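You operate a simulated robot arm through the tools that you are given. There is no shell and no other tool.

You run a simulated robot arm. Do the job below in one go: nothing can be reset, and whatever is moved stays where it is left.

## Task
Tidy up at the free end of the table. At the end: three of the milk jars from the free end of the table are on the table side facing the window; the measuring cup with red line is on the beige riser board; whatever was shut is shut again. Leave all else as you found it, and nothing knocked over. Set down upright: milk jar, measuring cup with red line.
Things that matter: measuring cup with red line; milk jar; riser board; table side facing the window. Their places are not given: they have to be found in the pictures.

The check looks at the end state, three seconds after you hand in, the way a careful person would. Anything else that was tipped, shoved, dropped, spilled or broken makes it a failure.

## Robot
A 6-joint arm with a two-finger gripper, fixed in place. Base frame: the origin is at the foot of the arm, x ahead of it, y to its left, z up; the work surface is at about z = 0. Units: mm, degrees, N and s.
With the tool pointing down near the work surface it reaches from about 240 to 620 mm from the base axis. Its first joint turns from -66.0 to 66.0 degrees. Payload 1.37 kg.
The tool frame sits at the grasp point between the pads (the TCP): z along the fingers, y along the line on which they close. The tips reach 22 mm beyond it. Largest opening 92 mm; the body of the gripper starts 65 mm behind the TCP.
Orientation is that of the tool frame in the base frame, as a unit quaternion [x, y, z, w]. With the fingers straight down and closing along the base's y, the tool's x points along the base's -x, its y along +y and its z along -z.

## Interface
- The arm moves only by the tool move_arm. Its argument "deltas" is a list of rows, each a list of 3 entries, a list of its own where there are three numbers: the shift along the tool's x, y, z in mm, then the turn, a rotation vector about the tool's x, y, z in degrees, then the finger opening in mm, from 0 to 92. In form: [[[x, y, z], [rx, ry, rz], gripper], ...]. A call has 1 to 20 rows; each row is the pose to reach, as a shift and turn from the pose commanded when the call began, along the tool's axes at that moment. Each row takes 0.2 s and may step no farther than 50 mm and 8.6 degrees from the row before; otherwise, or with a gripper value out of range, the whole call is refused. Where a pose cannot be reached the arm comes as near as it can. A force on the tool above 40 N (or 10 N above the force at the start of the call, whichever is more), or a blocked arm, ends the call early, and 0.2 s more pass. Each finger halts on what it meets, pressing with about 26 N; the grip force reading is that of the motor and also rises with nothing between the fingers. The clock runs only during rows and for 0.2 s after the last one: add rows that repeat a pose to give the fingers time. The reply holds the time, the measured pose of the TCP, the force on the tool along the base axes, the opening and the grip force, in the units named above and with some noise, with the torque about the TCP (base axes, N m) and any sound that the robot's microphone picked up.
- Cameras (640 x 400 px; columns grow to the right, rows downward): "scene" is fixed at [26.9, -423.2, 576.9]; the picture's right is [0.85, -0.53, 0.00], its down [-0.37, -0.58, -0.73] and it looks along [0.39, 0.61, -0.69] (base axes); focal length 219 px, centre (320, 200). "wrist" rides on the gripper at [71, 19, -102] in the tool frame; the picture's right is [-0.26, 0.97, 0.00], its down [-0.75, -0.20, -0.62] and it looks along [-0.60, -0.16, 0.78] (tool axes); focal length 280 px, centre (320, 200).
- snapshot(camera): a new picture of that camera. The clock stands still meanwhile.
- locate(camera, pixels): for up to 12 pixels [column, row] of the newest picture of that camera ("zoom" is the newest enlarged one), the place [x, y, z] in the base frame of the surface seen there, good to about 2 mm, but the place of the scene camera against the robot may be out by one fixed shift of up to 12 mm in any direction. The clock stands still meanwhile.
- inspect(camera, box): a new picture of the part [left, top, right, bottom] of that camera's present view, enlarged. The clock stands still meanwhile.
- finish_job(): hands the job in; it is judged then, once.

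Unless the task says otherwise, let go and move clear before handing in.

The tools are called after "Emit:" by a JSON object that holds its "op" and its "data". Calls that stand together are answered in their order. move_arm: Moves the arm, as the interface text tells. Its arguments: {"type":"object","properties":{"deltas":{"type":"array","items":{"type":"array"}}},"required":["deltas"]} The other tools are called the same way: snapshot (camera) takes a picture; locate (camera, pixels) gives the place of the surface under pixels of a picture; inspect (camera, box) takes an enlarged picture of a part of a camera's view; finish_job () hands the job in.

At the start:

```text
time_s: 0.0
tool_pos: [393.5, 19.9, 356.8]
ee_rot: [0.0, 1.0, 0.0, 0.0]
force: [0.3, 0.2, 0.1]
ft_torque: [-0.02, 0.0, -0.01]
opening: 92.0
grip_force: 0.0
```

scene: 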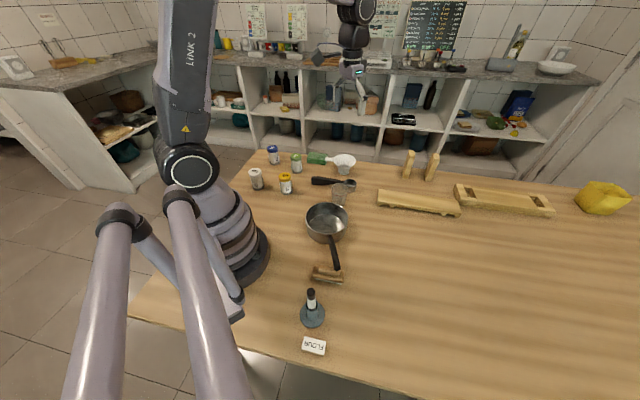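
wrist: 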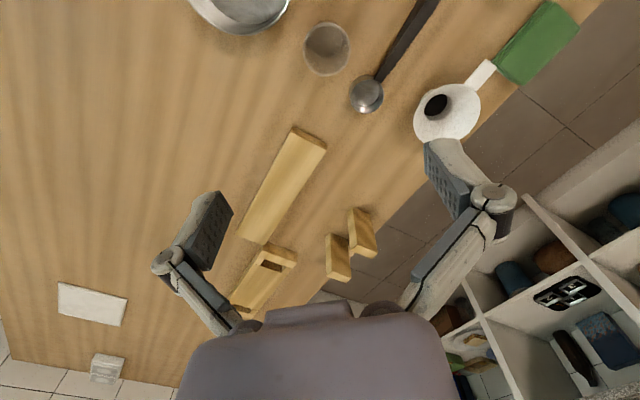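

The scene picture shows small jars near (273,155), (297,163), (257,178), (286,183), a pan at (327,222), a cup at (341,192), and boards at (418,202) and (503,200). I will enlarge these areas to identify them.

Emit:
{"op": "inspect", "data": {"camera": "scene", "box": [230, 130, 390, 230]}}

Emit:
{"op": "inspect", "data": {"camera": "scene", "box": [360, 130, 640, 305]}}

Emit:
{"op": "inspect", "data": {"camera": "scene", "box": [230, 240, 390, 340]}}

Emit:
{"op": "snapshot", "data": {"camera": "wrist"}}

```text
4.00 times, centred on (310, 180) of scene
```

zoom: 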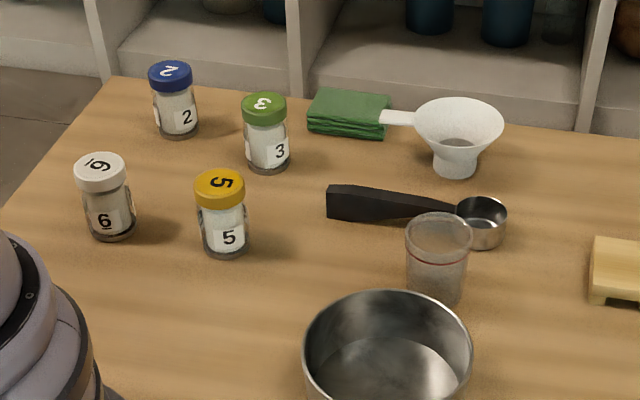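

```text
2.29 times, centred on (500, 218) of scene
```

zoom: 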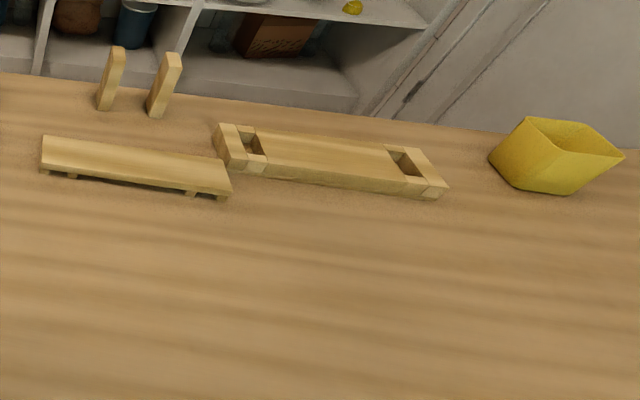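

```text
4.00 times, centred on (310, 290) of scene
```

zoom: 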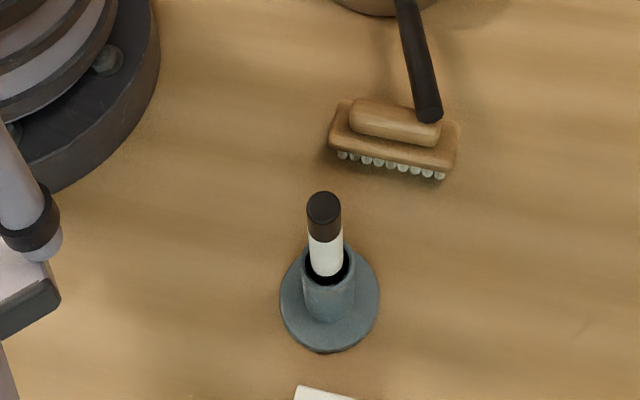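

```text
taken
```

wrist: 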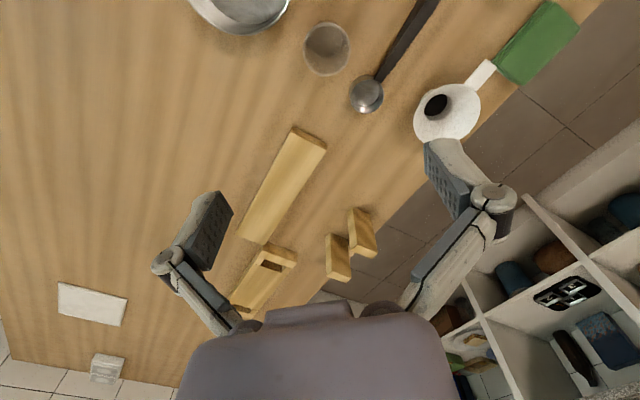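

The jars carry numbers (2, 3, 5, 6), so a key must be somewhere, probably on the wall posters and board. I will enlarge the wall and the cards.

Emit:
{"op": "inspect", "data": {"camera": "scene", "box": [370, 0, 482, 70]}}

Emit:
{"op": "inspect", "data": {"camera": "scene", "box": [230, 0, 326, 60]}}

Emit:
{"op": "inspect", "data": {"camera": "scene", "box": [270, 320, 366, 380]}}

Emit:
{"op": "inspect", "data": {"camera": "wrist", "box": [40, 270, 200, 390]}}

Emit:
{"op": "inspect", "data": {"camera": "scene", "box": [0, 0, 128, 80]}}

Emit:
{"op": "inspect", "data": {"camera": "scene", "box": [480, 0, 640, 100]}}

```text
5.71 times, centred on (426, 35) of scene
```

zoom: 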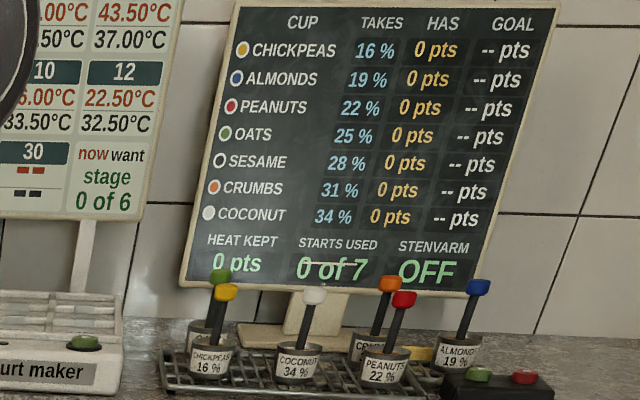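

```text
6.67 times, centred on (278, 30) of scene
```

zoom: 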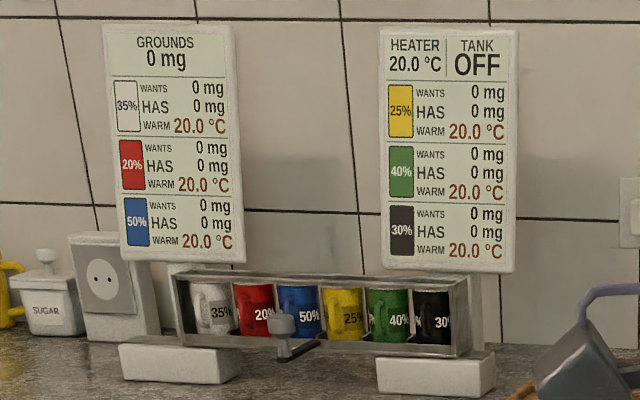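

```text
6.67 times, centred on (318, 350) of scene
```

zoom: 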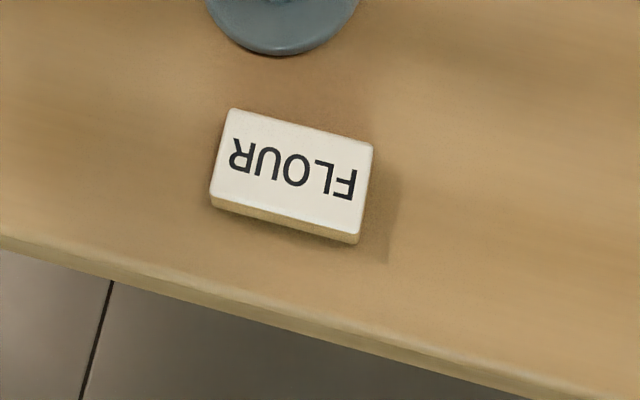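

```text
3.33 times, centred on (120, 330) of wrist
```

zoom: 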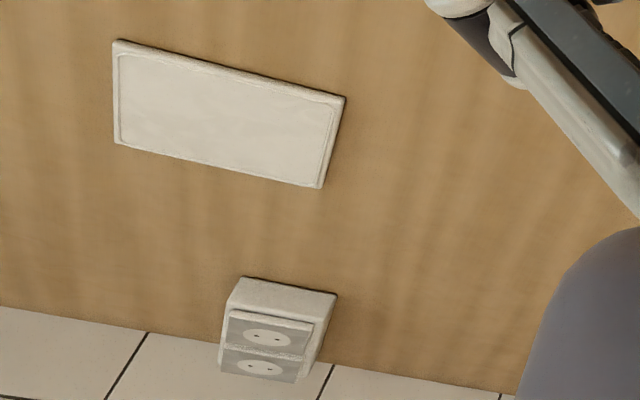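

```text
5.00 times, centred on (64, 40) of scene
```

zoom: 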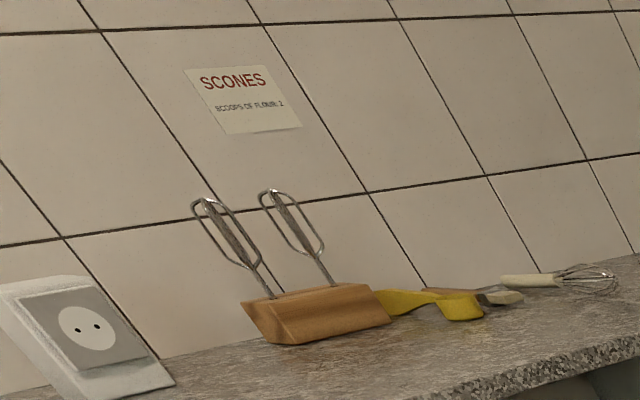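

```text
4.00 times, centred on (560, 50) of scene
```

zoom: 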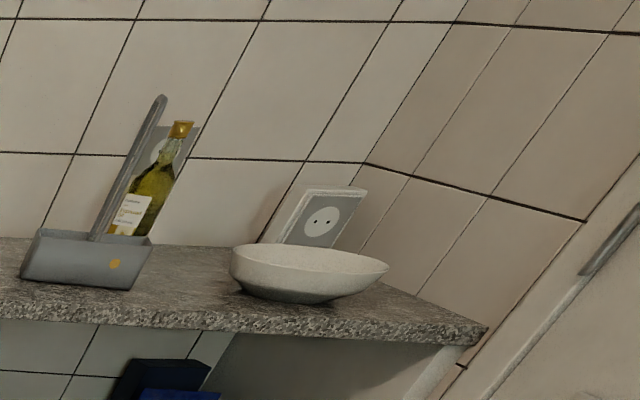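

The board at (385,15) belongs to a "yogurt maker"; I will look at that and the counter and the rest of the scene in more detail.

Emit:
{"op": "inspect", "data": {"camera": "scene", "box": [330, 0, 426, 80]}}

Emit:
{"op": "inspect", "data": {"camera": "scene", "box": [200, 40, 360, 140]}}

Emit:
{"op": "inspect", "data": {"camera": "scene", "box": [360, 60, 560, 185]}}

Emit:
{"op": "inspect", "data": {"camera": "scene", "box": [0, 40, 200, 180]}}

Emit:
{"op": "inspect", "data": {"camera": "scene", "box": [240, 140, 320, 200]}}

Emit:
{"op": "inspect", "data": {"camera": "scene", "box": [300, 165, 364, 215]}}

```text
5.00 times, centred on (378, 40) of scene
```

zoom: 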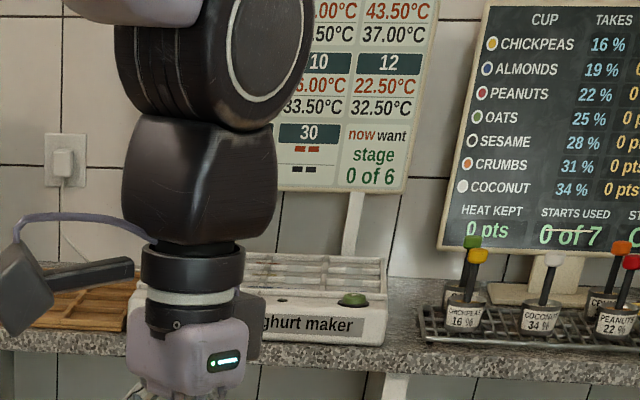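

```text
4.00 times, centred on (280, 90) of scene
```

zoom: 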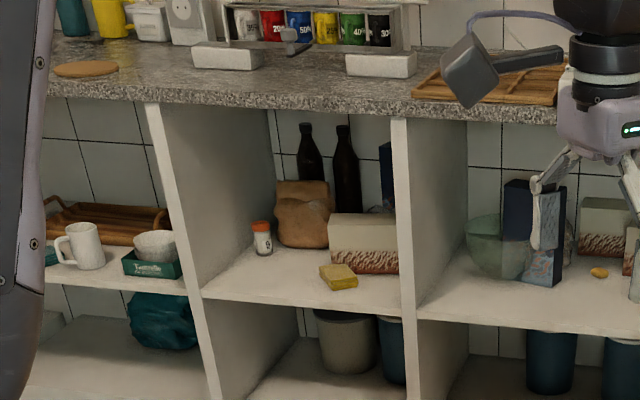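

```text
3.20 times, centred on (460, 122) of scene
```

zoom: 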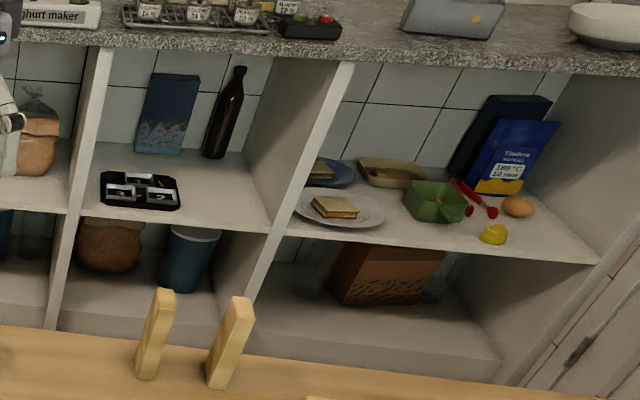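

```text
2.86 times, centred on (100, 110) of scene
```

zoom: 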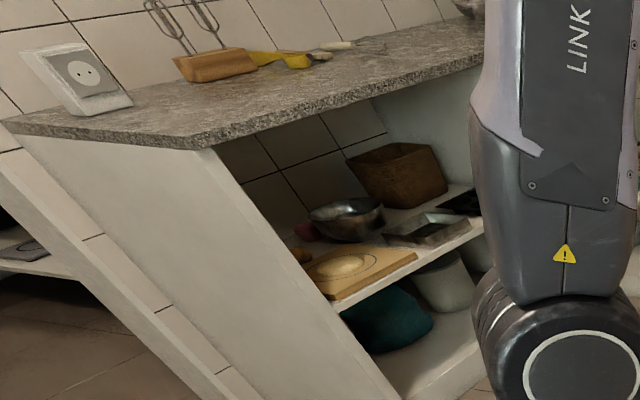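

```text
6.67 times, centred on (280, 170) of scene
```

zoom: 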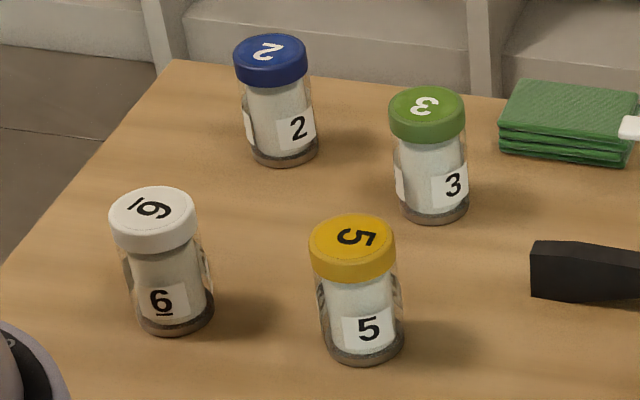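

```text
8.00 times, centred on (332, 190) of scene
```

zoom: 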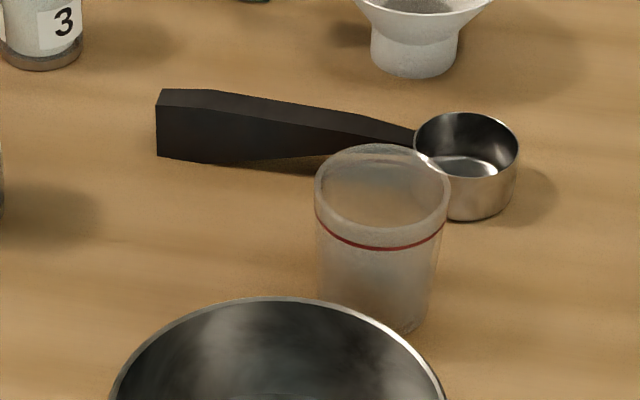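

The four numbered jars hold white contents and look like the milk jars. The cup with the red line is at (341,192). I will get positions and then look around with the wrist camera for the window and the table's ends.

Emit:
{"op": "snapshot", "data": {"camera": "scene"}}

Emit:
{"op": "locate", "data": {"camera": "scene", "pixels": [[130, 318], [258, 150], [420, 163], [568, 185], [640, 195], [330, 367], [273, 149], [296, 157], [255, 171], [285, 177], [420, 395], [600, 380]]}}

Emit:
{"op": "locate", "data": {"camera": "scene", "pixels": [[345, 184], [341, 205], [327, 205], [418, 200], [380, 195], [459, 209], [503, 195], [410, 155], [432, 157], [600, 190], [345, 158], [320, 159]]}}

Emit:
{"op": "locate", "data": {"camera": "wrist", "pixels": [[326, 30], [326, 70], [295, 130], [325, 145], [242, 238], [285, 180], [92, 304], [107, 365], [335, 240], [360, 215], [330, 270], [240, 310]]}}

```text
taken
```

scene: 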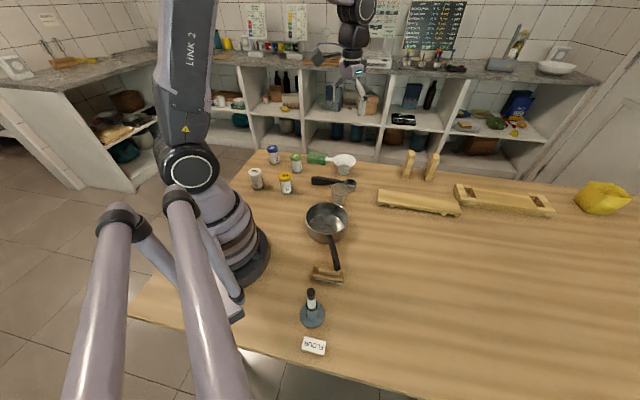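

```text
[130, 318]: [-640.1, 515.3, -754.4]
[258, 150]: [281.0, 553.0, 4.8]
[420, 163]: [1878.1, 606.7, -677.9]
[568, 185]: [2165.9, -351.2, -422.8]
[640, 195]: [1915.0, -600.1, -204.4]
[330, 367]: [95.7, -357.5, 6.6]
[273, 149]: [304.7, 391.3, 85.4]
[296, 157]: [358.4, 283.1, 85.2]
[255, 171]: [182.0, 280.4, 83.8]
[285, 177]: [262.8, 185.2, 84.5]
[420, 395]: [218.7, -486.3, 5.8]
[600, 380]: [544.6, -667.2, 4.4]
```

```text
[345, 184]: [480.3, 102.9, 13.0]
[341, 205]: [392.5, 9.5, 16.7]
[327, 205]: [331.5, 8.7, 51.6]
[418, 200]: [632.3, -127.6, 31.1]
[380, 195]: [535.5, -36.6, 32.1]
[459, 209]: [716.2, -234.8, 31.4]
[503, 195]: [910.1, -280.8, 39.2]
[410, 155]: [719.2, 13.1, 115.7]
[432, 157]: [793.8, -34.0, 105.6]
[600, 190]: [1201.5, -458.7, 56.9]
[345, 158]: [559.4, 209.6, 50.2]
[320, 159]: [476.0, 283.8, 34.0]
```

```text
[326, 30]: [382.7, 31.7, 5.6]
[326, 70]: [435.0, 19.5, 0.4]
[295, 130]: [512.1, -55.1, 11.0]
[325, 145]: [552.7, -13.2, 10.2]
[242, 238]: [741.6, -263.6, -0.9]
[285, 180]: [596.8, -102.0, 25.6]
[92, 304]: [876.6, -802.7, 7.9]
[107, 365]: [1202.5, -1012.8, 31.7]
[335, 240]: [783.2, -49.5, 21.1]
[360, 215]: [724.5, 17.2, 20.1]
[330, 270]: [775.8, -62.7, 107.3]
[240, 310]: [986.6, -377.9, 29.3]
```

The table runs along roughly the picture's right direction. The far right end meets a tiled wall (wrist picture, socket box at (107,365)), so the left end with the jars looks like the free end. No window is visible yet, so I will raise the tool and tilt the camera to search.

Emit:
{"op": "move_arm", "data": {"deltas": [[[0, 0, -10], [2, -7.5, 0], 92], [[0, 0, -20], [4, -15, 0], 92], [[0, 0, -30], [6, -22.5, 0], 92], [[0, 0, -40], [8, -30, 0], 92], [[0, 0, -50], [10, -37, 0], 92], [[0, 0, -50], [12, -44, 0], 92], [[0, 0, -50], [12, -44, 0], 92]]}}

Emit:
{"op": "snapshot", "data": {"camera": "wrist"}}

```text
time_s: 1.6
tool_pos: [394.0, 20.5, 407.6]
ee_rot: [0.0, 0.922, -0.101, 0.374]
force: [0.5, -0.5, 0.4]
ft_torque: [0.01, -0.02, -0.02]
opening: 92.0
grip_force: 0.1
```

```text
taken
```

wrist: 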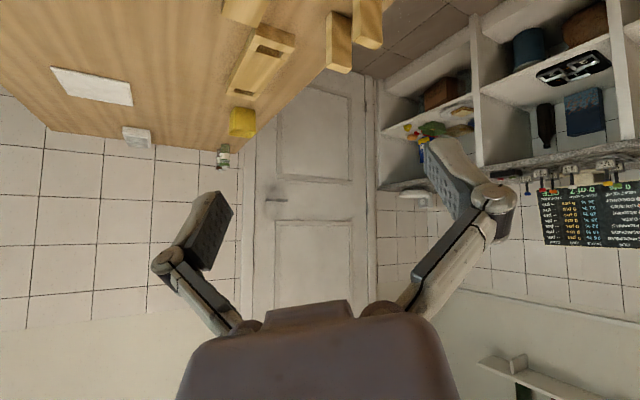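

The far end of the table meets a wall with a door and no window there. Next I will yaw toward −y to look at the near side of the room.

Emit:
{"op": "move_arm", "data": {"deltas": [[[0, 0, 0], [5.5, 1.5, 5.6], 92], [[0, 0, 0], [11, 3, 11.2], 92], [[0, 0, 0], [16.5, 4.5, 16.8], 92], [[0, 0, 0], [22, 6, 22.4], 92], [[0, 0, 0], [27.5, 7.4, 28], 92], [[0, 0, 0], [33, 8.9, 33.5], 92], [[0, 0, 0], [38.5, 10.4, 39], 92], [[0, 0, 0], [44, 11.9, 44.7], 92], [[0, 0, 0], [49.5, 13.3, 50.2], 92], [[0, 0, 0], [49.5, 13.3, 50.2], 92]]}}

Emit:
{"op": "snapshot", "data": {"camera": "wrist"}}

```text
time_s: 3.8
tool_pos: [394.4, 20.8, 406.4]
ee_rot: [0.542, 0.745, -0.303, 0.244]
force: [-0.2, 0.6, -0.2]
ft_torque: [0.01, -0.02, -0.03]
opening: 92.1
grip_force: 0.1
```

```text
taken
```

wrist: 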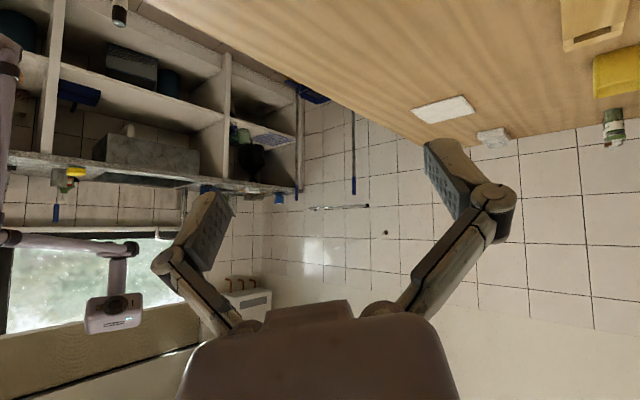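

A window is visible at (90,280), on the wall behind the near (−y) long side of the table. I will yaw further to confirm it's the only one and see the near side of the table.

Emit:
{"op": "move_arm", "data": {"deltas": [[[0, 0, 0], [5.5, 1.5, 5.6], 92], [[0, 0, 0], [11, 3, 11.2], 92], [[0, 0, 0], [16.5, 4.5, 16.8], 92], [[0, 0, 0], [22, 6, 22.4], 92], [[0, 0, 0], [27.5, 7.4, 28], 92], [[0, 0, 0], [27.5, 7.4, 28], 92]]}}

Emit:
{"op": "snapshot", "data": {"camera": "wrist"}}

Emit:
{"op": "snapshot", "data": {"camera": "scene"}}

```text
time_s: 5.2
tool_pos: [393.9, 19.8, 406.7]
ee_rot: [0.764, 0.516, -0.367, 0.127]
force: [-0.6, 0.1, -0.7]
ft_torque: [-0.01, 0.03, -0.01]
opening: 92.2
grip_force: 0.1
```

```text
taken
```

wrist: 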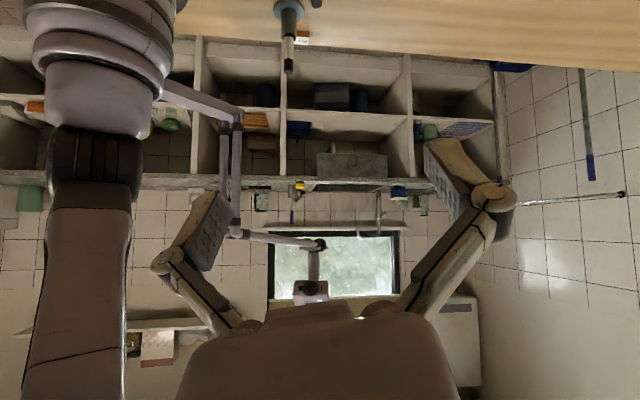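

```text
taken
```

scene: 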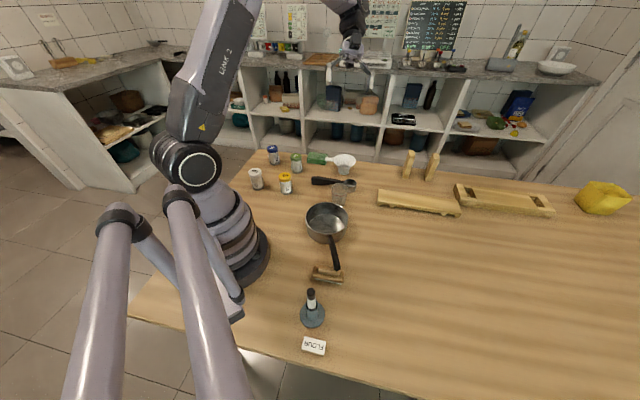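

The window is on the wall beyond the long near side of the table (the side with the FLOUR card). I will measure that edge, the objects along it, and the free end.

Emit:
{"op": "locate", "data": {"camera": "scene", "pixels": [[250, 347], [270, 352], [300, 361], [340, 371], [380, 383], [420, 393], [430, 370], [480, 370], [550, 395], [620, 395], [170, 312], [150, 300]]}}

Emit:
{"op": "locate", "data": {"camera": "scene", "pixels": [[311, 292], [312, 328], [300, 318], [324, 318], [313, 346], [302, 343], [326, 347], [312, 272], [343, 280], [337, 268], [332, 245], [327, 277]]}}

Emit:
{"op": "inspect", "data": {"camera": "scene", "box": [120, 280, 440, 400]}}

```text
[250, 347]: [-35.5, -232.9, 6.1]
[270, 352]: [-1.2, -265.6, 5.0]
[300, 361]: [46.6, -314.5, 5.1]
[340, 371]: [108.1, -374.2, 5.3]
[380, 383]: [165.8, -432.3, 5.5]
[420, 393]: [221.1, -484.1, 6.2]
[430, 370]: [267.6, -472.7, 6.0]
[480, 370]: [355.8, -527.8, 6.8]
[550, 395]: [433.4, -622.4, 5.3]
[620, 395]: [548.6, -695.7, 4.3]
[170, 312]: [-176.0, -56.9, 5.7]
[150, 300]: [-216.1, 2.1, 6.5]
```

```text
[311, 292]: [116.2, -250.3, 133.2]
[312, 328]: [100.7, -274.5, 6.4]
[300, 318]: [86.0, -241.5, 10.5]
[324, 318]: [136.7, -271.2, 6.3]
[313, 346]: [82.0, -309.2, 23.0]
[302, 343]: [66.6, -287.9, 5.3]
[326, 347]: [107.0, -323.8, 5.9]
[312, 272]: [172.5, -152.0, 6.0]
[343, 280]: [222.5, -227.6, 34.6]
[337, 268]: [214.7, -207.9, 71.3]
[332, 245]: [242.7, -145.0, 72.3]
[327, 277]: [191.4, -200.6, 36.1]
```

```text
2.00 times, centred on (280, 340) of scene
```

zoom: 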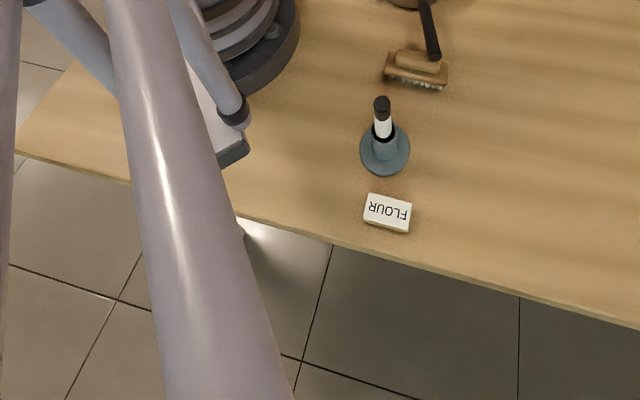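

The window-side edge runs from (−35,−233) through (108,−374) to (221,−484), so that side is around n = 0.70x+0.715y ≈ −190. I will unwind the wrist, then look at the jars from above.

Emit:
{"op": "move_arm", "data": {"deltas": [[[0, 0, 0], [-5.5, -1.49, -5.58], 92], [[0, 0, 0], [-11, -2.97, -11.16], 92], [[0, 0, 0], [-16.5, -4.46, -16.74], 92], [[0, 0, 0], [-22, -5.94, -22.3], 92], [[0, 0, 0], [-27.5, -7.43, -27.9], 92], [[0, 0, 0], [-33, -8.9, -33.5], 92], [[0, 0, 0], [-38.5, -10.4, -39.06], 92], [[0, 0, 0], [-44, -11.9, -44.6], 92], [[0, 0, 0], [-49.5, -13.4, -50.2], 92], [[0, 0, 0], [-55, -14.9, -55.8], 92], [[0, 0, 0], [-60.5, -16.3, -61.4], 92], [[0, 0, 0], [-66, -17.8, -67], 92], [[0, 0, 0], [-71.5, -19.3, -72.5], 92], [[0, 0, 0], [-77, -20.8, -78.1], 92], [[0, 0, 0], [-77, -20.8, -78.1], 92]]}}

Emit:
{"op": "move_arm", "data": {"deltas": [[[0, 0, 0], [-2, 7.4, 0], 92], [[0, 0, 0], [-4, 14.7, 0], 92], [[0, 0, 0], [-6, 22, 0], 92], [[0, 0, 0], [-8, 29.3, 0], 92], [[0, 0, 0], [-10, 36.7, 0], 92], [[0, 0, 0], [-12, 44, 0], 92], [[0, 0, 0], [-12, 44, 0], 92]]}}

```text
time_s: 8.4
tool_pos: [393.8, 20.9, 406.7]
ee_rot: [-0.001, 0.921, -0.103, 0.375]
force: [0.3, -0.5, 0.8]
ft_torque: [-0.01, -0.04, 0.0]
opening: 91.9
grip_force: 0.0
```

```text
time_s: 10.0
tool_pos: [393.8, 20.0, 406.8]
ee_rot: [-0.001, 1.0, -0.001, 0.0]
force: [0.4, 0.1, 0.4]
ft_torque: [0.01, -0.02, -0.01]
opening: 91.8
grip_force: 0.1
```

The tool is pointing down again. Next I will turn the camera toward +y and hover to view the jars.

Emit:
{"op": "move_arm", "data": {"deltas": [[[10, -2, 2], [0, 0, -8.2], 92], [[20, -4, 5], [0, 0, -16.4], 92], [[30, -6, 8], [0, 0, -24.6], 92], [[42, -8, 10], [0, 0, -32.8], 92], [[52, -10, 12], [0, 0, -41], 92], [[62, -12, 15], [0, 0, -49.2], 92], [[73, -14, 17], [0, 0, -57.4], 92], [[83, -16, 20], [0, 0, -65.6], 92], [[94, -18, 22], [0, 0, -73.8], 92], [[104, -19, 25], [0, 0, -82], 92], [[114, -20, 27], [0, 0, -90], 92], [[114, -20, 27], [0, 0, -90], 92]]}}

Emit:
{"op": "snapshot", "data": {"camera": "wrist"}}

Emit:
{"op": "locate", "data": {"camera": "scene", "pixels": [[230, 300], [215, 260], [180, 200], [120, 220], [150, 250], [200, 320], [80, 380], [190, 380]]}}

```text
time_s: 12.6
tool_pos: [280.2, 0.2, 378.9]
ee_rot: [-0.707, 0.707, 0.0, 0.0]
force: [0.0, 0.3, 0.2]
ft_torque: [0.0, 0.0, 0.0]
opening: 91.8
grip_force: 0.1
```

```text
taken
```

wrist: 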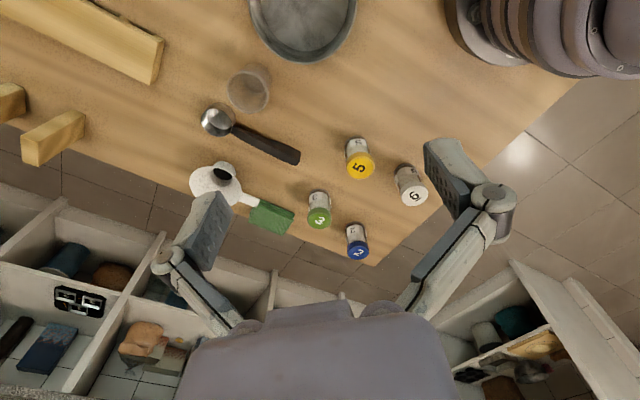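

```text
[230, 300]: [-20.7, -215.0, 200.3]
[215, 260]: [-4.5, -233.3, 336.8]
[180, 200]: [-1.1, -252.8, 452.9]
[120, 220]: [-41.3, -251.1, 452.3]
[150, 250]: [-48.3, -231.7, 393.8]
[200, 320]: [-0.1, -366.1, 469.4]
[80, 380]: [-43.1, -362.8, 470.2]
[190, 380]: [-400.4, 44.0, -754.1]
```

All four jars are visible at (358,158), (411,185), (319,211), (357,241). I will enlarge them to check what they hold and locate them.

Emit:
{"op": "inspect", "data": {"camera": "wrist", "box": [280, 120, 440, 270]}}

Emit:
{"op": "locate", "data": {"camera": "wrist", "pixels": [[360, 167], [414, 194], [319, 217], [357, 249], [356, 143], [407, 170], [319, 196], [356, 229], [249, 72], [249, 100], [235, 90], [265, 90]]}}

Emit:
{"op": "inspect", "data": {"camera": "wrist", "box": [190, 40, 310, 170]}}

```text
2.67 times, centred on (360, 195) of wrist
```

zoom: 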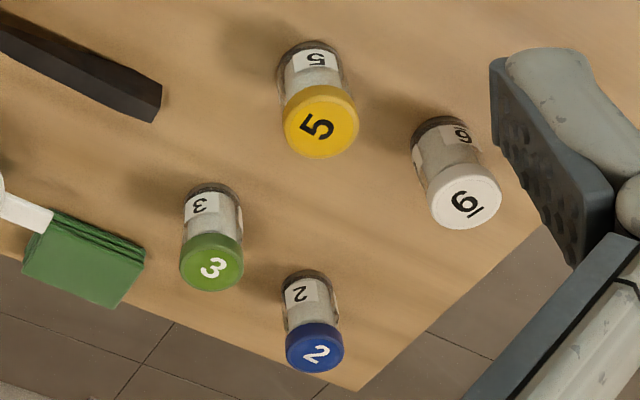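

```text
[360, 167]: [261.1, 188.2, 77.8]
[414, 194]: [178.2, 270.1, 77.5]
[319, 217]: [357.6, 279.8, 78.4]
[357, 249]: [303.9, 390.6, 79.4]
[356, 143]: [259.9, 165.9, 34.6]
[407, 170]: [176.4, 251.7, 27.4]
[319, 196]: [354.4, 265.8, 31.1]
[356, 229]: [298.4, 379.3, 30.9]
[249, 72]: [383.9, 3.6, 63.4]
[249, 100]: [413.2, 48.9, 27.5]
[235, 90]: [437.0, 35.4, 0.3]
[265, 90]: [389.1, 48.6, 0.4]
```

```text
3.08 times, centred on (250, 105) of wrist
```

zoom: 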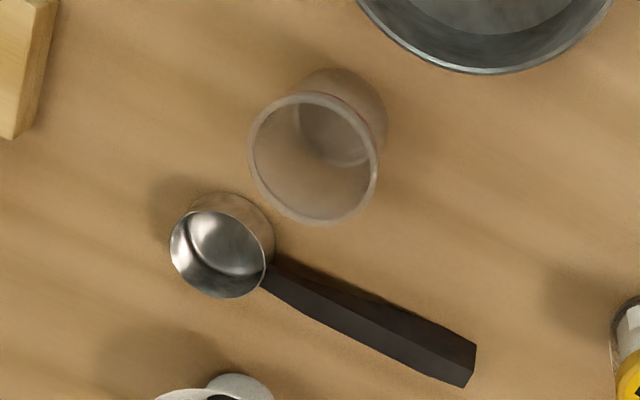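

The jars look alike (white contents, about 78 mm high and 44 mm wide). The cup appears empty, with its rim at about z=63. I will hover above jar 5 at (262,187) and check its centring.

Emit:
{"op": "move_arm", "data": {"deltas": [[[-27, 3, 31], [0, 0, 0], 80], [[-54, 5, 62], [0, 0, 0], 80], [[-80, 8, 94], [0, 0, 0], 80], [[-107, 10, 125], [0, 0, 0], 80], [[-134, 13, 156], [0, 0, 0], 80], [[-160, 16, 188], [0, 0, 0], 80], [[-187, 18, 219], [0, 0, 0], 80], [[-187, 18, 219], [0, 0, 0], 80]]}}

Emit:
{"op": "snapshot", "data": {"camera": "wrist"}}

Emit:
{"op": "snapshot", "data": {"camera": "scene"}}

```text
time_s: 14.4
tool_pos: [261.9, 187.2, 161.0]
ee_rot: [-0.706, 0.708, -0.001, 0.001]
force: [-0.2, 0.1, -0.5]
ft_torque: [0.02, -0.01, 0.01]
opening: 79.6
grip_force: 0.1
```

```text
taken
```

wrist: 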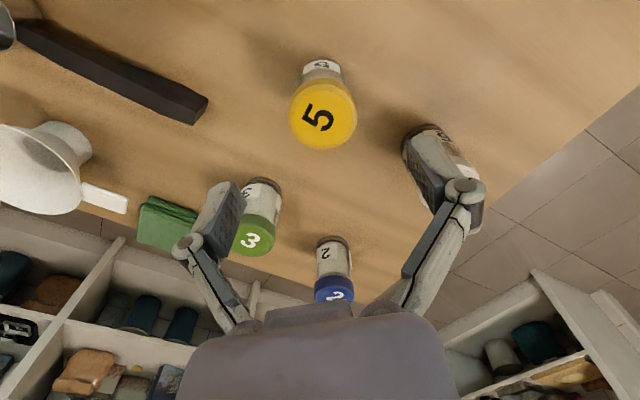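

```text
taken
```

scene: 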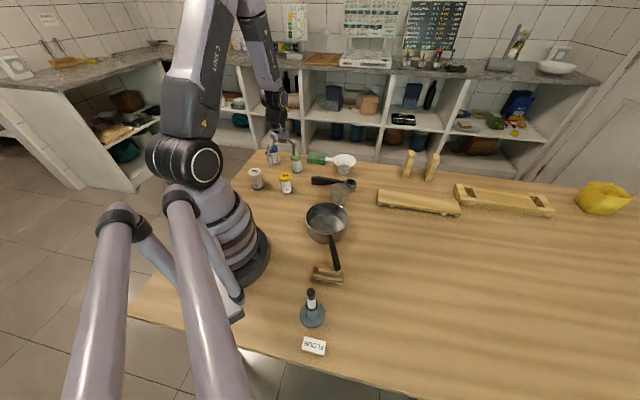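

Jar 5's lid is at (322,115) in the wrist picture. I will measure its edges to centre the grasp, along with the two other jars and the nearest neighbours.

Emit:
{"op": "locate", "data": {"camera": "wrist", "pixels": [[294, 110], [352, 110], [322, 84], [323, 140], [322, 112], [205, 108], [320, 68], [325, 100]]}}

Emit:
{"op": "inspect", "data": {"camera": "wrist", "box": [220, 40, 500, 310]}}

```text
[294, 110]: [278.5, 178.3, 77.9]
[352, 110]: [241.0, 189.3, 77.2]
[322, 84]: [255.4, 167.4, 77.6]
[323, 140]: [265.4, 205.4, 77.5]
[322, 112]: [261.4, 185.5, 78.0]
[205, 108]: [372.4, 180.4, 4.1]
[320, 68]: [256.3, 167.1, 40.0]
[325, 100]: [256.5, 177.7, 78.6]
```

```text
1.48 times, centred on (360, 175) of wrist
```

zoom: 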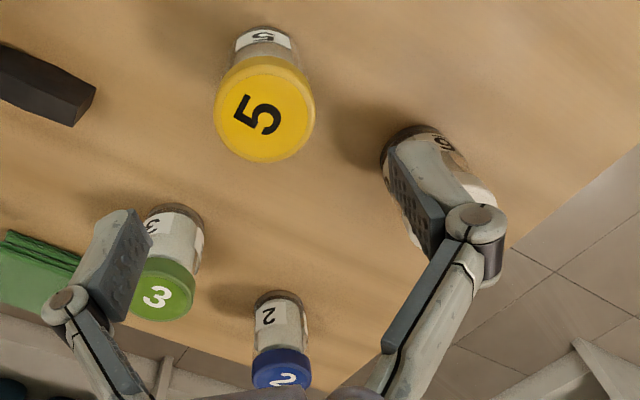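

The centre of jar 5 is about (260,186), and it is about 40 mm wide. I will descend to z=35 and close on the glass.

Emit:
{"op": "move_arm", "data": {"deltas": [[[1, 2, 35], [0, 0, 0], 80], [[1, 2, 70], [0, 0, 0], 80], [[1, 2, 100], [0, 0, 0], 80], [[1, 2, 115], [0, 0, 0], 80], [[1, 2, 125], [0, 0, 0], 80], [[1, 2, 125], [0, 0, 0], 80]]}}

Emit:
{"op": "snapshot", "data": {"camera": "wrist"}}

```text
time_s: 15.8
tool_pos: [259.1, 184.7, 34.4]
ee_rot: [-0.707, 0.708, -0.001, 0.0]
force: [0.1, -0.4, 0.5]
ft_torque: [0.01, 0.04, 0.01]
opening: 80.1
grip_force: 0.1
```

```text
taken
```

wrist: 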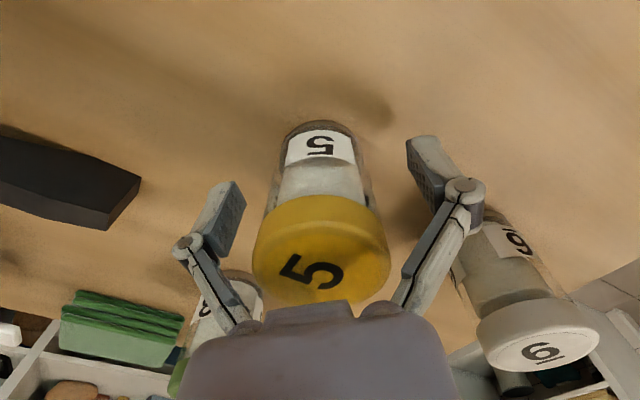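

Jar 5 sits between the pads in the wrist picture. I will close on it gently.

Emit:
{"op": "move_arm", "data": {"deltas": [[[0, 0, 0], [0, 0, 0], 65], [[0, 0, 0], [0, 0, 0], 50], [[0, 0, 0], [0, 0, 0], 40], [[0, 0, 0], [0, 0, 0], 32], [[0, 0, 0], [0, 0, 0], 32]]}}

```text
time_s: 17.0
tool_pos: [260.1, 184.6, 35.0]
ee_rot: [0.707, -0.707, 0.001, -0.001]
force: [-0.7, -0.1, 13.8]
ft_torque: [0.1, -0.02, -0.03]
opening: 53.8
grip_force: 26.2
```

The fingers stopped at an opening of 53.8 with 26 N, but there is also an upward force of 14 N, which I did not expect. I will check a picture before lifting.

Emit:
{"op": "snapshot", "data": {"camera": "wrist"}}

Emit:
{"op": "inspect", "data": {"camera": "scene", "box": [230, 110, 350, 210]}}

```text
taken
```

wrist: 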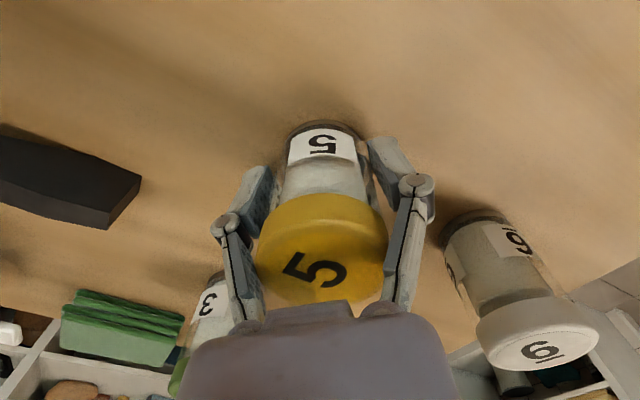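

```text
4.00 times, centred on (290, 160) of scene
```

zoom: 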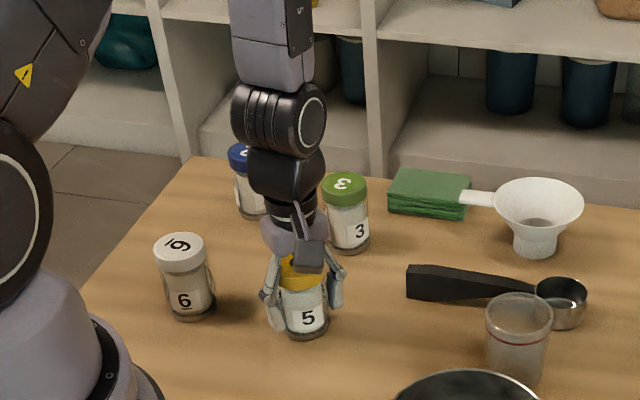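

The upper finger links are resting on the yellow lid's sides (about (255,260) and (388,250)), so the pads never reached the glass. I will open, rise about 22 mm, and close higher.

Emit:
{"op": "move_arm", "data": {"deltas": [[[0, 0, 0], [0, 0, 0], 65], [[0, 0, 0], [0, 0, 0], 80], [[0, 0, -10], [0, 0, 0], 80], [[0, 0, -22], [0, 0, 0], 80], [[0, 0, -22], [0, 0, 0], 80]]}}

Emit:
{"op": "move_arm", "data": {"deltas": [[[0, 0, 0], [0, 0, 0], 65], [[0, 0, 0], [0, 0, 0], 52], [[0, 0, 0], [0, 0, 0], 44], [[0, 0, 0], [0, 0, 0], 36], [[0, 0, 0], [0, 0, 0], 36]]}}

Emit:
{"op": "snapshot", "data": {"camera": "wrist"}}

```text
time_s: 18.2
tool_pos: [261.3, 185.9, 57.2]
ee_rot: [-0.707, 0.708, -0.001, -0.001]
force: [0.5, -0.5, 0.0]
ft_torque: [0.0, 0.02, 0.01]
opening: 80.5
grip_force: 0.1
```

```text
time_s: 19.4
tool_pos: [261.5, 185.6, 55.4]
ee_rot: [-0.706, 0.708, -0.001, -0.001]
force: [-0.5, -1.3, 6.3]
ft_torque: [-0.03, 0.0, -0.04]
opening: 47.2
grip_force: 26.0
```

```text
taken
```

wrist: 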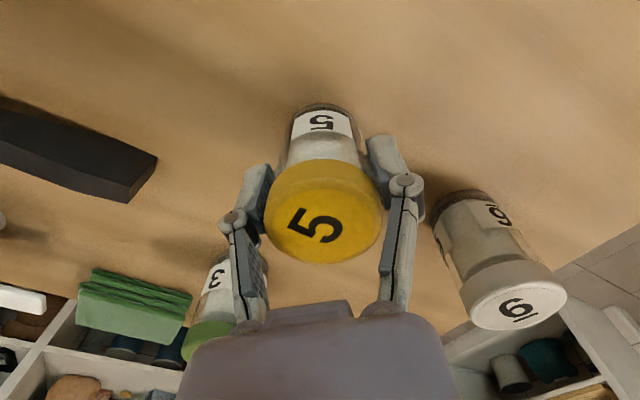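

The grip now holds at 47.2 mm, with the pads around the jar and the links clear of the lid. I will lift a little and check.

Emit:
{"op": "move_arm", "data": {"deltas": [[[0, 0, -5], [0, 0, 0], 36], [[0, 0, -15], [0, 0, 0], 36], [[0, 0, -30], [0, 0, 0], 36], [[0, 0, -30], [0, 0, 0], 36]]}}

Emit:
{"op": "snapshot", "data": {"camera": "wrist"}}

Emit:
{"op": "inspect", "data": {"camera": "scene", "box": [230, 110, 350, 210]}}

```text
time_s: 20.4
tool_pos: [260.5, 186.9, 87.1]
ee_rot: [-0.706, 0.708, 0.0, 0.001]
force: [0.3, -0.1, -0.9]
ft_torque: [0.01, 0.01, 0.0]
opening: 47.2
grip_force: 26.1
```

```text
taken
```

wrist: 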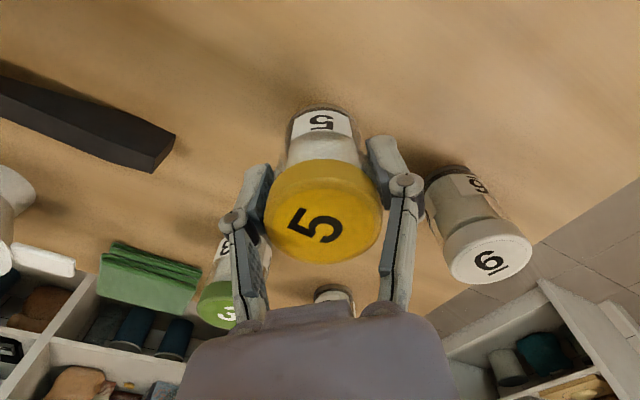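

```text
4.00 times, centred on (290, 160) of scene
```

zoom: 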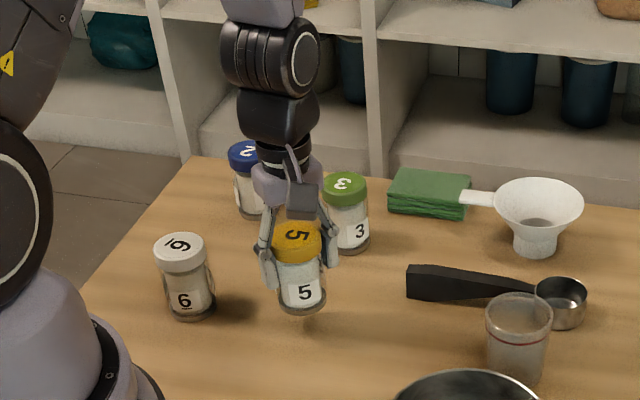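

The whole jar came up with its lid on. I will lift to z=250, swing around to the window side, and hover above the far placing spot at about (345,−450).

Emit:
{"op": "move_arm", "data": {"deltas": [[[0, 0, -41], [0, 0, 0], 36], [[0, 0, -82], [0, 0, 0], 36], [[0, 0, -122], [0, 0, 0], 36], [[0, 0, -163], [0, 0, 0], 36], [[37, -22, -163], [0, 0, 8], 36], [[74, -44, -163], [0, 0, 16], 36], [[112, -66, -163], [0, 0, 24], 36], [[149, -88, -163], [0, 0, 32], 36], [[186, -110, -163], [0, 0, 40], 36], [[231, -108, -163], [0, 0, 48], 36], [[276, -105, -163], [0, 0, 56], 36], [[321, -103, -163], [0, 0, 64], 36], [[366, -100, -163], [0, 0, 72], 36], [[411, -98, -163], [0, 0, 80], 36], [[456, -95, -163], [0, 0, 88], 36], [[501, -93, -163], [0, 0, 96], 36], [[546, -90, -163], [0, 0, 104], 36], [[591, -88, -163], [0, 0, 112], 36], [[636, -85, -163], [0, 0, 120], 36], [[636, -85, -163], [0, 0, 128], 36]]}}

Emit:
{"op": "snapshot", "data": {"camera": "wrist"}}

Emit:
{"op": "snapshot", "data": {"camera": "scene"}}

```text
time_s: 24.6
tool_pos: [346.5, -453.2, 251.0]
ee_rot: [0.327, 0.945, 0.0, 0.001]
force: [0.1, 0.3, -1.7]
ft_torque: [0.03, 0.02, -0.01]
opening: 47.4
grip_force: 26.0
```

```text
taken
```

wrist: 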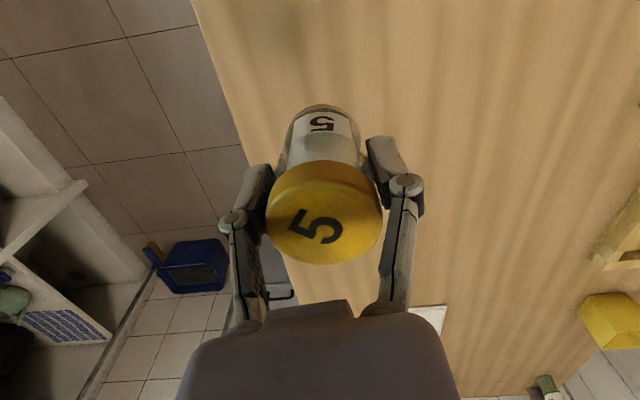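

```text
taken
```

scene: 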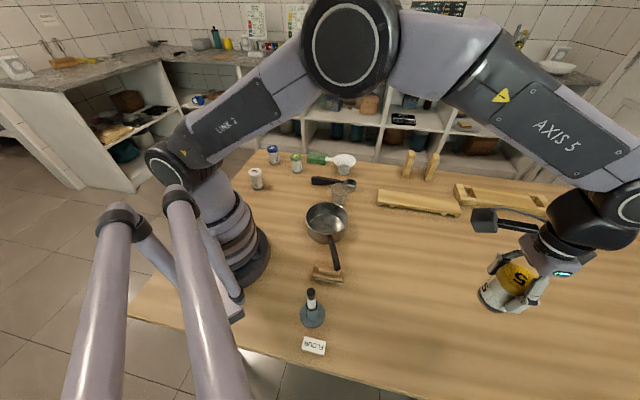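

The arm is well clear of the camera stand, and the jar hangs over the table with the window-side edge at left (about (225,100)). I will check the distance to the edge before descending.

Emit:
{"op": "locate", "data": {"camera": "wrist", "pixels": [[205, 20], [215, 50], [245, 140], [300, 60], [430, 60], [360, 60], [430, 180], [330, 30]]}}

```text
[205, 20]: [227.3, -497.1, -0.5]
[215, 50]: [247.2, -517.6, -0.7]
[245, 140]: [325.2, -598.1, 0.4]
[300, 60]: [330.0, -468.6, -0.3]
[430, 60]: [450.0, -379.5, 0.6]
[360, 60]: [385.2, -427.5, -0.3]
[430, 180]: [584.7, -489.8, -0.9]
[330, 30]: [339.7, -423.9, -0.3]
```

The table edge is at about (247,−518) and (325,−598), so the spot is over 100 mm inside it. I will descend to just above the table.

Emit:
{"op": "move_arm", "data": {"deltas": [[[0, 0, 45], [0, 0, 0], 36], [[0, 0, 90], [0, 0, 0], 36], [[0, 0, 130], [0, 0, 0], 36], [[0, 0, 160], [0, 0, 0], 36], [[0, 0, 178], [0, 0, 0], 36], [[0, 0, 188], [0, 0, 0], 36], [[0, 0, 188], [0, 0, 0], 36]]}}

Emit:
{"op": "move_arm", "data": {"deltas": [[[0, 0, 1.5], [0, 0, 0], 36], [[0, 0, 3], [0, 0, 0], 36], [[0, 0, 4], [0, 0, 0], 36], [[0, 0, 5], [0, 0, 0], 36]]}}

```text
time_s: 26.2
tool_pos: [344.9, -450.6, 61.9]
ee_rot: [0.326, 0.945, 0.0, 0.001]
force: [-0.3, 0.0, -1.0]
ft_torque: [0.0, -0.02, 0.0]
opening: 47.3
grip_force: 26.4
```

```text
time_s: 27.2
tool_pos: [345.0, -451.5, 58.3]
ee_rot: [0.325, 0.946, 0.0, 0.002]
force: [-0.1, -0.7, -0.9]
ft_torque: [0.0, 0.0, -0.01]
opening: 47.1
grip_force: 25.9
```

No contact shows yet (force z is still −0.9). I will continue in 1 mm steps.

Emit:
{"op": "move_arm", "data": {"deltas": [[[0, 0, 1], [0, 0, 0], 36], [[0, 0, 1], [0, 0, 0], 36]]}}

Emit:
{"op": "move_arm", "data": {"deltas": [[[0, 0, 1], [0, 0, 0], 36], [[0, 0, 1], [0, 0, 0], 36]]}}

```text
time_s: 27.8
tool_pos: [345.3, -450.3, 57.2]
ee_rot: [0.326, 0.945, -0.001, 0.001]
force: [0.5, 0.5, -1.7]
ft_torque: [0.01, 0.01, -0.02]
opening: 47.5
grip_force: 25.7
```

```text
time_s: 28.4
tool_pos: [345.2, -450.5, 56.7]
ee_rot: [0.327, 0.945, -0.001, 0.002]
force: [-1.5, 0.8, 4.0]
ft_torque: [0.1, 0.21, -0.01]
opening: 47.2
grip_force: 25.5
```

Contact is confirmed: the jar touches the table at +4 N. I will open slowly and rise straight up.

Emit:
{"op": "move_arm", "data": {"deltas": [[[0, 0, 0], [0, 0, 0], 50], [[0, 0, 0], [0, 0, 0], 60], [[0, 0, 0], [0, 0, 0], 75], [[0, 0, 0], [0, 0, 0], 80], [[0, 0, -15], [0, 0, 0], 80], [[0, 0, -40], [0, 0, 0], 80], [[0, 0, -80], [0, 0, 0], 80], [[0, 0, -125], [0, 0, 0], 80], [[0, 0, -170], [0, 0, 0], 80], [[0, 0, -195], [0, 0, 0], 80], [[0, 0, -195], [0, 0, 0], 80]]}}

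Emit:
{"op": "snapshot", "data": {"camera": "wrist"}}

Emit:
{"op": "snapshot", "data": {"camera": "scene"}}

```text
time_s: 30.8
tool_pos: [344.4, -449.8, 251.6]
ee_rot: [0.326, 0.945, 0.0, 0.001]
force: [0.2, 0.2, -0.7]
ft_torque: [0.01, -0.02, 0.01]
opening: 80.1
grip_force: 0.1
```

```text
taken
```

wrist: 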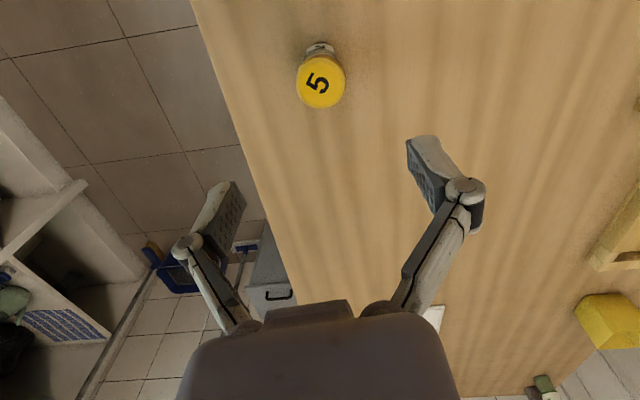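

```text
taken
```

scene: 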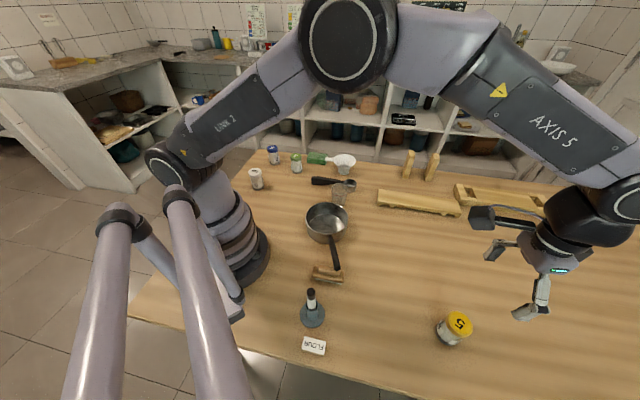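

Jar 5 stands upright on the window side, at (455,325) in the scene picture. Next is jar 3; first I will check the cloth beside it while moving to hover above (358,282).

Emit:
{"op": "move_arm", "data": {"deltas": [[[21.8, 40.1, 0], [0, 0, -2.2], 80], [[43.6, 80.2, 0], [0, 0, -4.5], 80], [[65.4, 120.2, 0], [0, 0, -6.7], 80], [[87.2, 160.3, 0], [0, 0, -9], 80], [[109, 200.4, 0], [0, 0, -11.2], 80], [[130.9, 240.5, 0], [0, 0, -13.4], 80], [[152.7, 280.6, 0], [0, 0, -15.6], 80], [[174.5, 320.6, 0], [0, 0, -17.9], 80], [[196.3, 360.7, 0], [0, 0, -20.1], 80], [[218.1, 400.8, 0], [0, 0, -22.4], 80], [[249.9, 427.1, 7], [0, 0, -24.6], 80], [[281.7, 453.4, 14], [0, 0, -26.8], 80], [[313.5, 479.7, 21], [0, 0, -29], 80], [[345.3, 506, 28], [0, 0, -31.3], 80], [[377.1, 532.2, 35], [0, 0, -33.5], 80], [[408.9, 558.5, 43], [0, 0, -35.8], 80], [[440.7, 584.8, 50], [0, 0, -38], 80], [[440.7, 584.8, 50], [0, 0, -38], 80]]}}

Emit:
{"op": "snapshot", "data": {"camera": "wrist"}}

```text
time_s: 34.6
tool_pos: [357.8, 285.0, 200.6]
ee_rot: [0.0, 1.0, -0.001, 0.001]
force: [0.3, -0.5, -0.8]
ft_torque: [0.02, -0.03, 0.02]
opening: 79.8
grip_force: 0.0
```

```text
taken
```

wrist: 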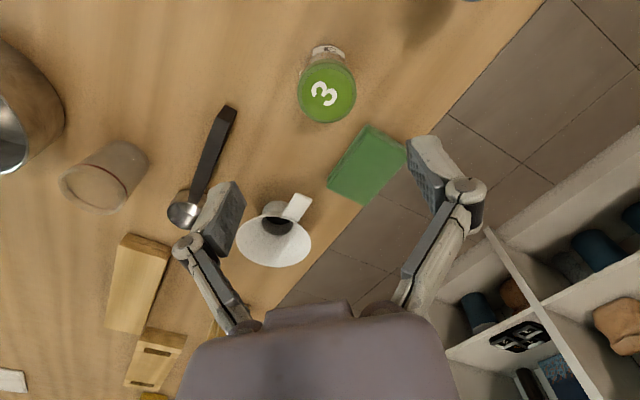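

Emit:
{"op": "locate", "data": {"camera": "wrist", "pixels": [[300, 95], [355, 95], [327, 68], [327, 122], [327, 95], [367, 124], [330, 188], [370, 205], [366, 123], [118, 175], [95, 195], [130, 145]]}}

```text
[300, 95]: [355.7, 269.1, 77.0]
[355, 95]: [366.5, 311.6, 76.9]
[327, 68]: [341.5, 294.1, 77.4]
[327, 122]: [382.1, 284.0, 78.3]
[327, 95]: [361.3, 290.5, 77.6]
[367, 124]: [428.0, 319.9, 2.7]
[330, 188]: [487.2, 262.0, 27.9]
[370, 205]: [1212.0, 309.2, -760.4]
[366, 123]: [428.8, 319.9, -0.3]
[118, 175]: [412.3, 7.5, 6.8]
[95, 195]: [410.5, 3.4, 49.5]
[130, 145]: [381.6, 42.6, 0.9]
```

Jar 3's lid centre is at about (361,289.5). I will descend partway, correct, and check the reading.

Emit:
{"op": "move_arm", "data": {"deltas": [[[-3, 6, 30], [0, 0, 0], 80], [[-3, 6, 60], [0, 0, 0], 80], [[-3, 6, 80], [0, 0, 0], 80], [[-3, 6, 80], [0, 0, 0], 80], [[-3, 6, 80], [0, 0, 0], 80]]}}

Emit:
{"op": "snapshot", "data": {"camera": "wrist"}}

```text
time_s: 35.8
tool_pos: [360.5, 289.8, 122.6]
ee_rot: [0.0, 1.0, 0.0, 0.0]
force: [-0.3, 0.2, 0.5]
ft_torque: [0.01, 0.02, 0.05]
opening: 80.2
grip_force: 0.0
```

```text
taken
```

wrist: 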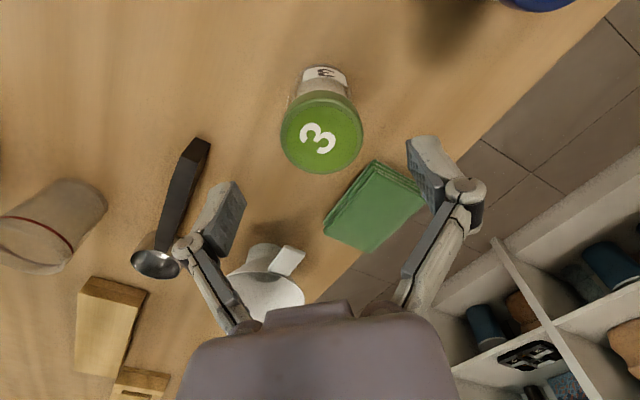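

Jar 3 is centred at (322,132) between the pads. I will descend and grip.

Emit:
{"op": "move_arm", "data": {"deltas": [[[0, 0, 30], [0, 0, 0], 80], [[0, 0, 50], [0, 0, 0], 80], [[0, 0, 64], [0, 0, 0], 80], [[0, 0, 64], [0, 0, 0], 80], [[0, 0, 64], [0, 0, 0], 65], [[0, 0, 64], [0, 0, 0], 52], [[0, 0, 64], [0, 0, 0], 44], [[0, 0, 64], [0, 0, 0], 36], [[0, 0, 64], [0, 0, 0], 36]]}}

Emit:
{"op": "snapshot", "data": {"camera": "wrist"}}

```text
time_s: 37.8
tool_pos: [362.0, 288.0, 56.4]
ee_rot: [0.0, 1.0, -0.001, 0.001]
force: [0.2, -0.1, 0.1]
ft_torque: [0.0, -0.01, 0.02]
opening: 47.1
grip_force: 26.4
```

```text
taken
```

wrist: 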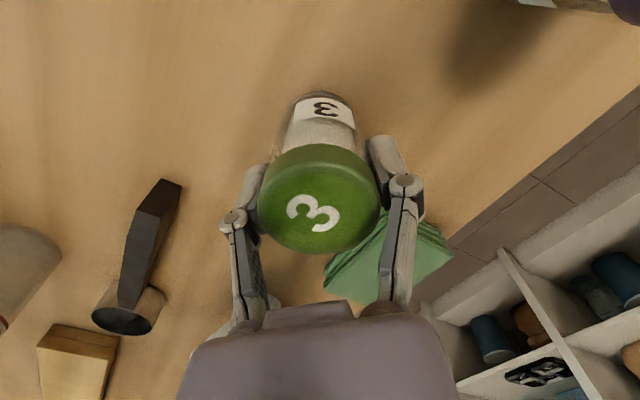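

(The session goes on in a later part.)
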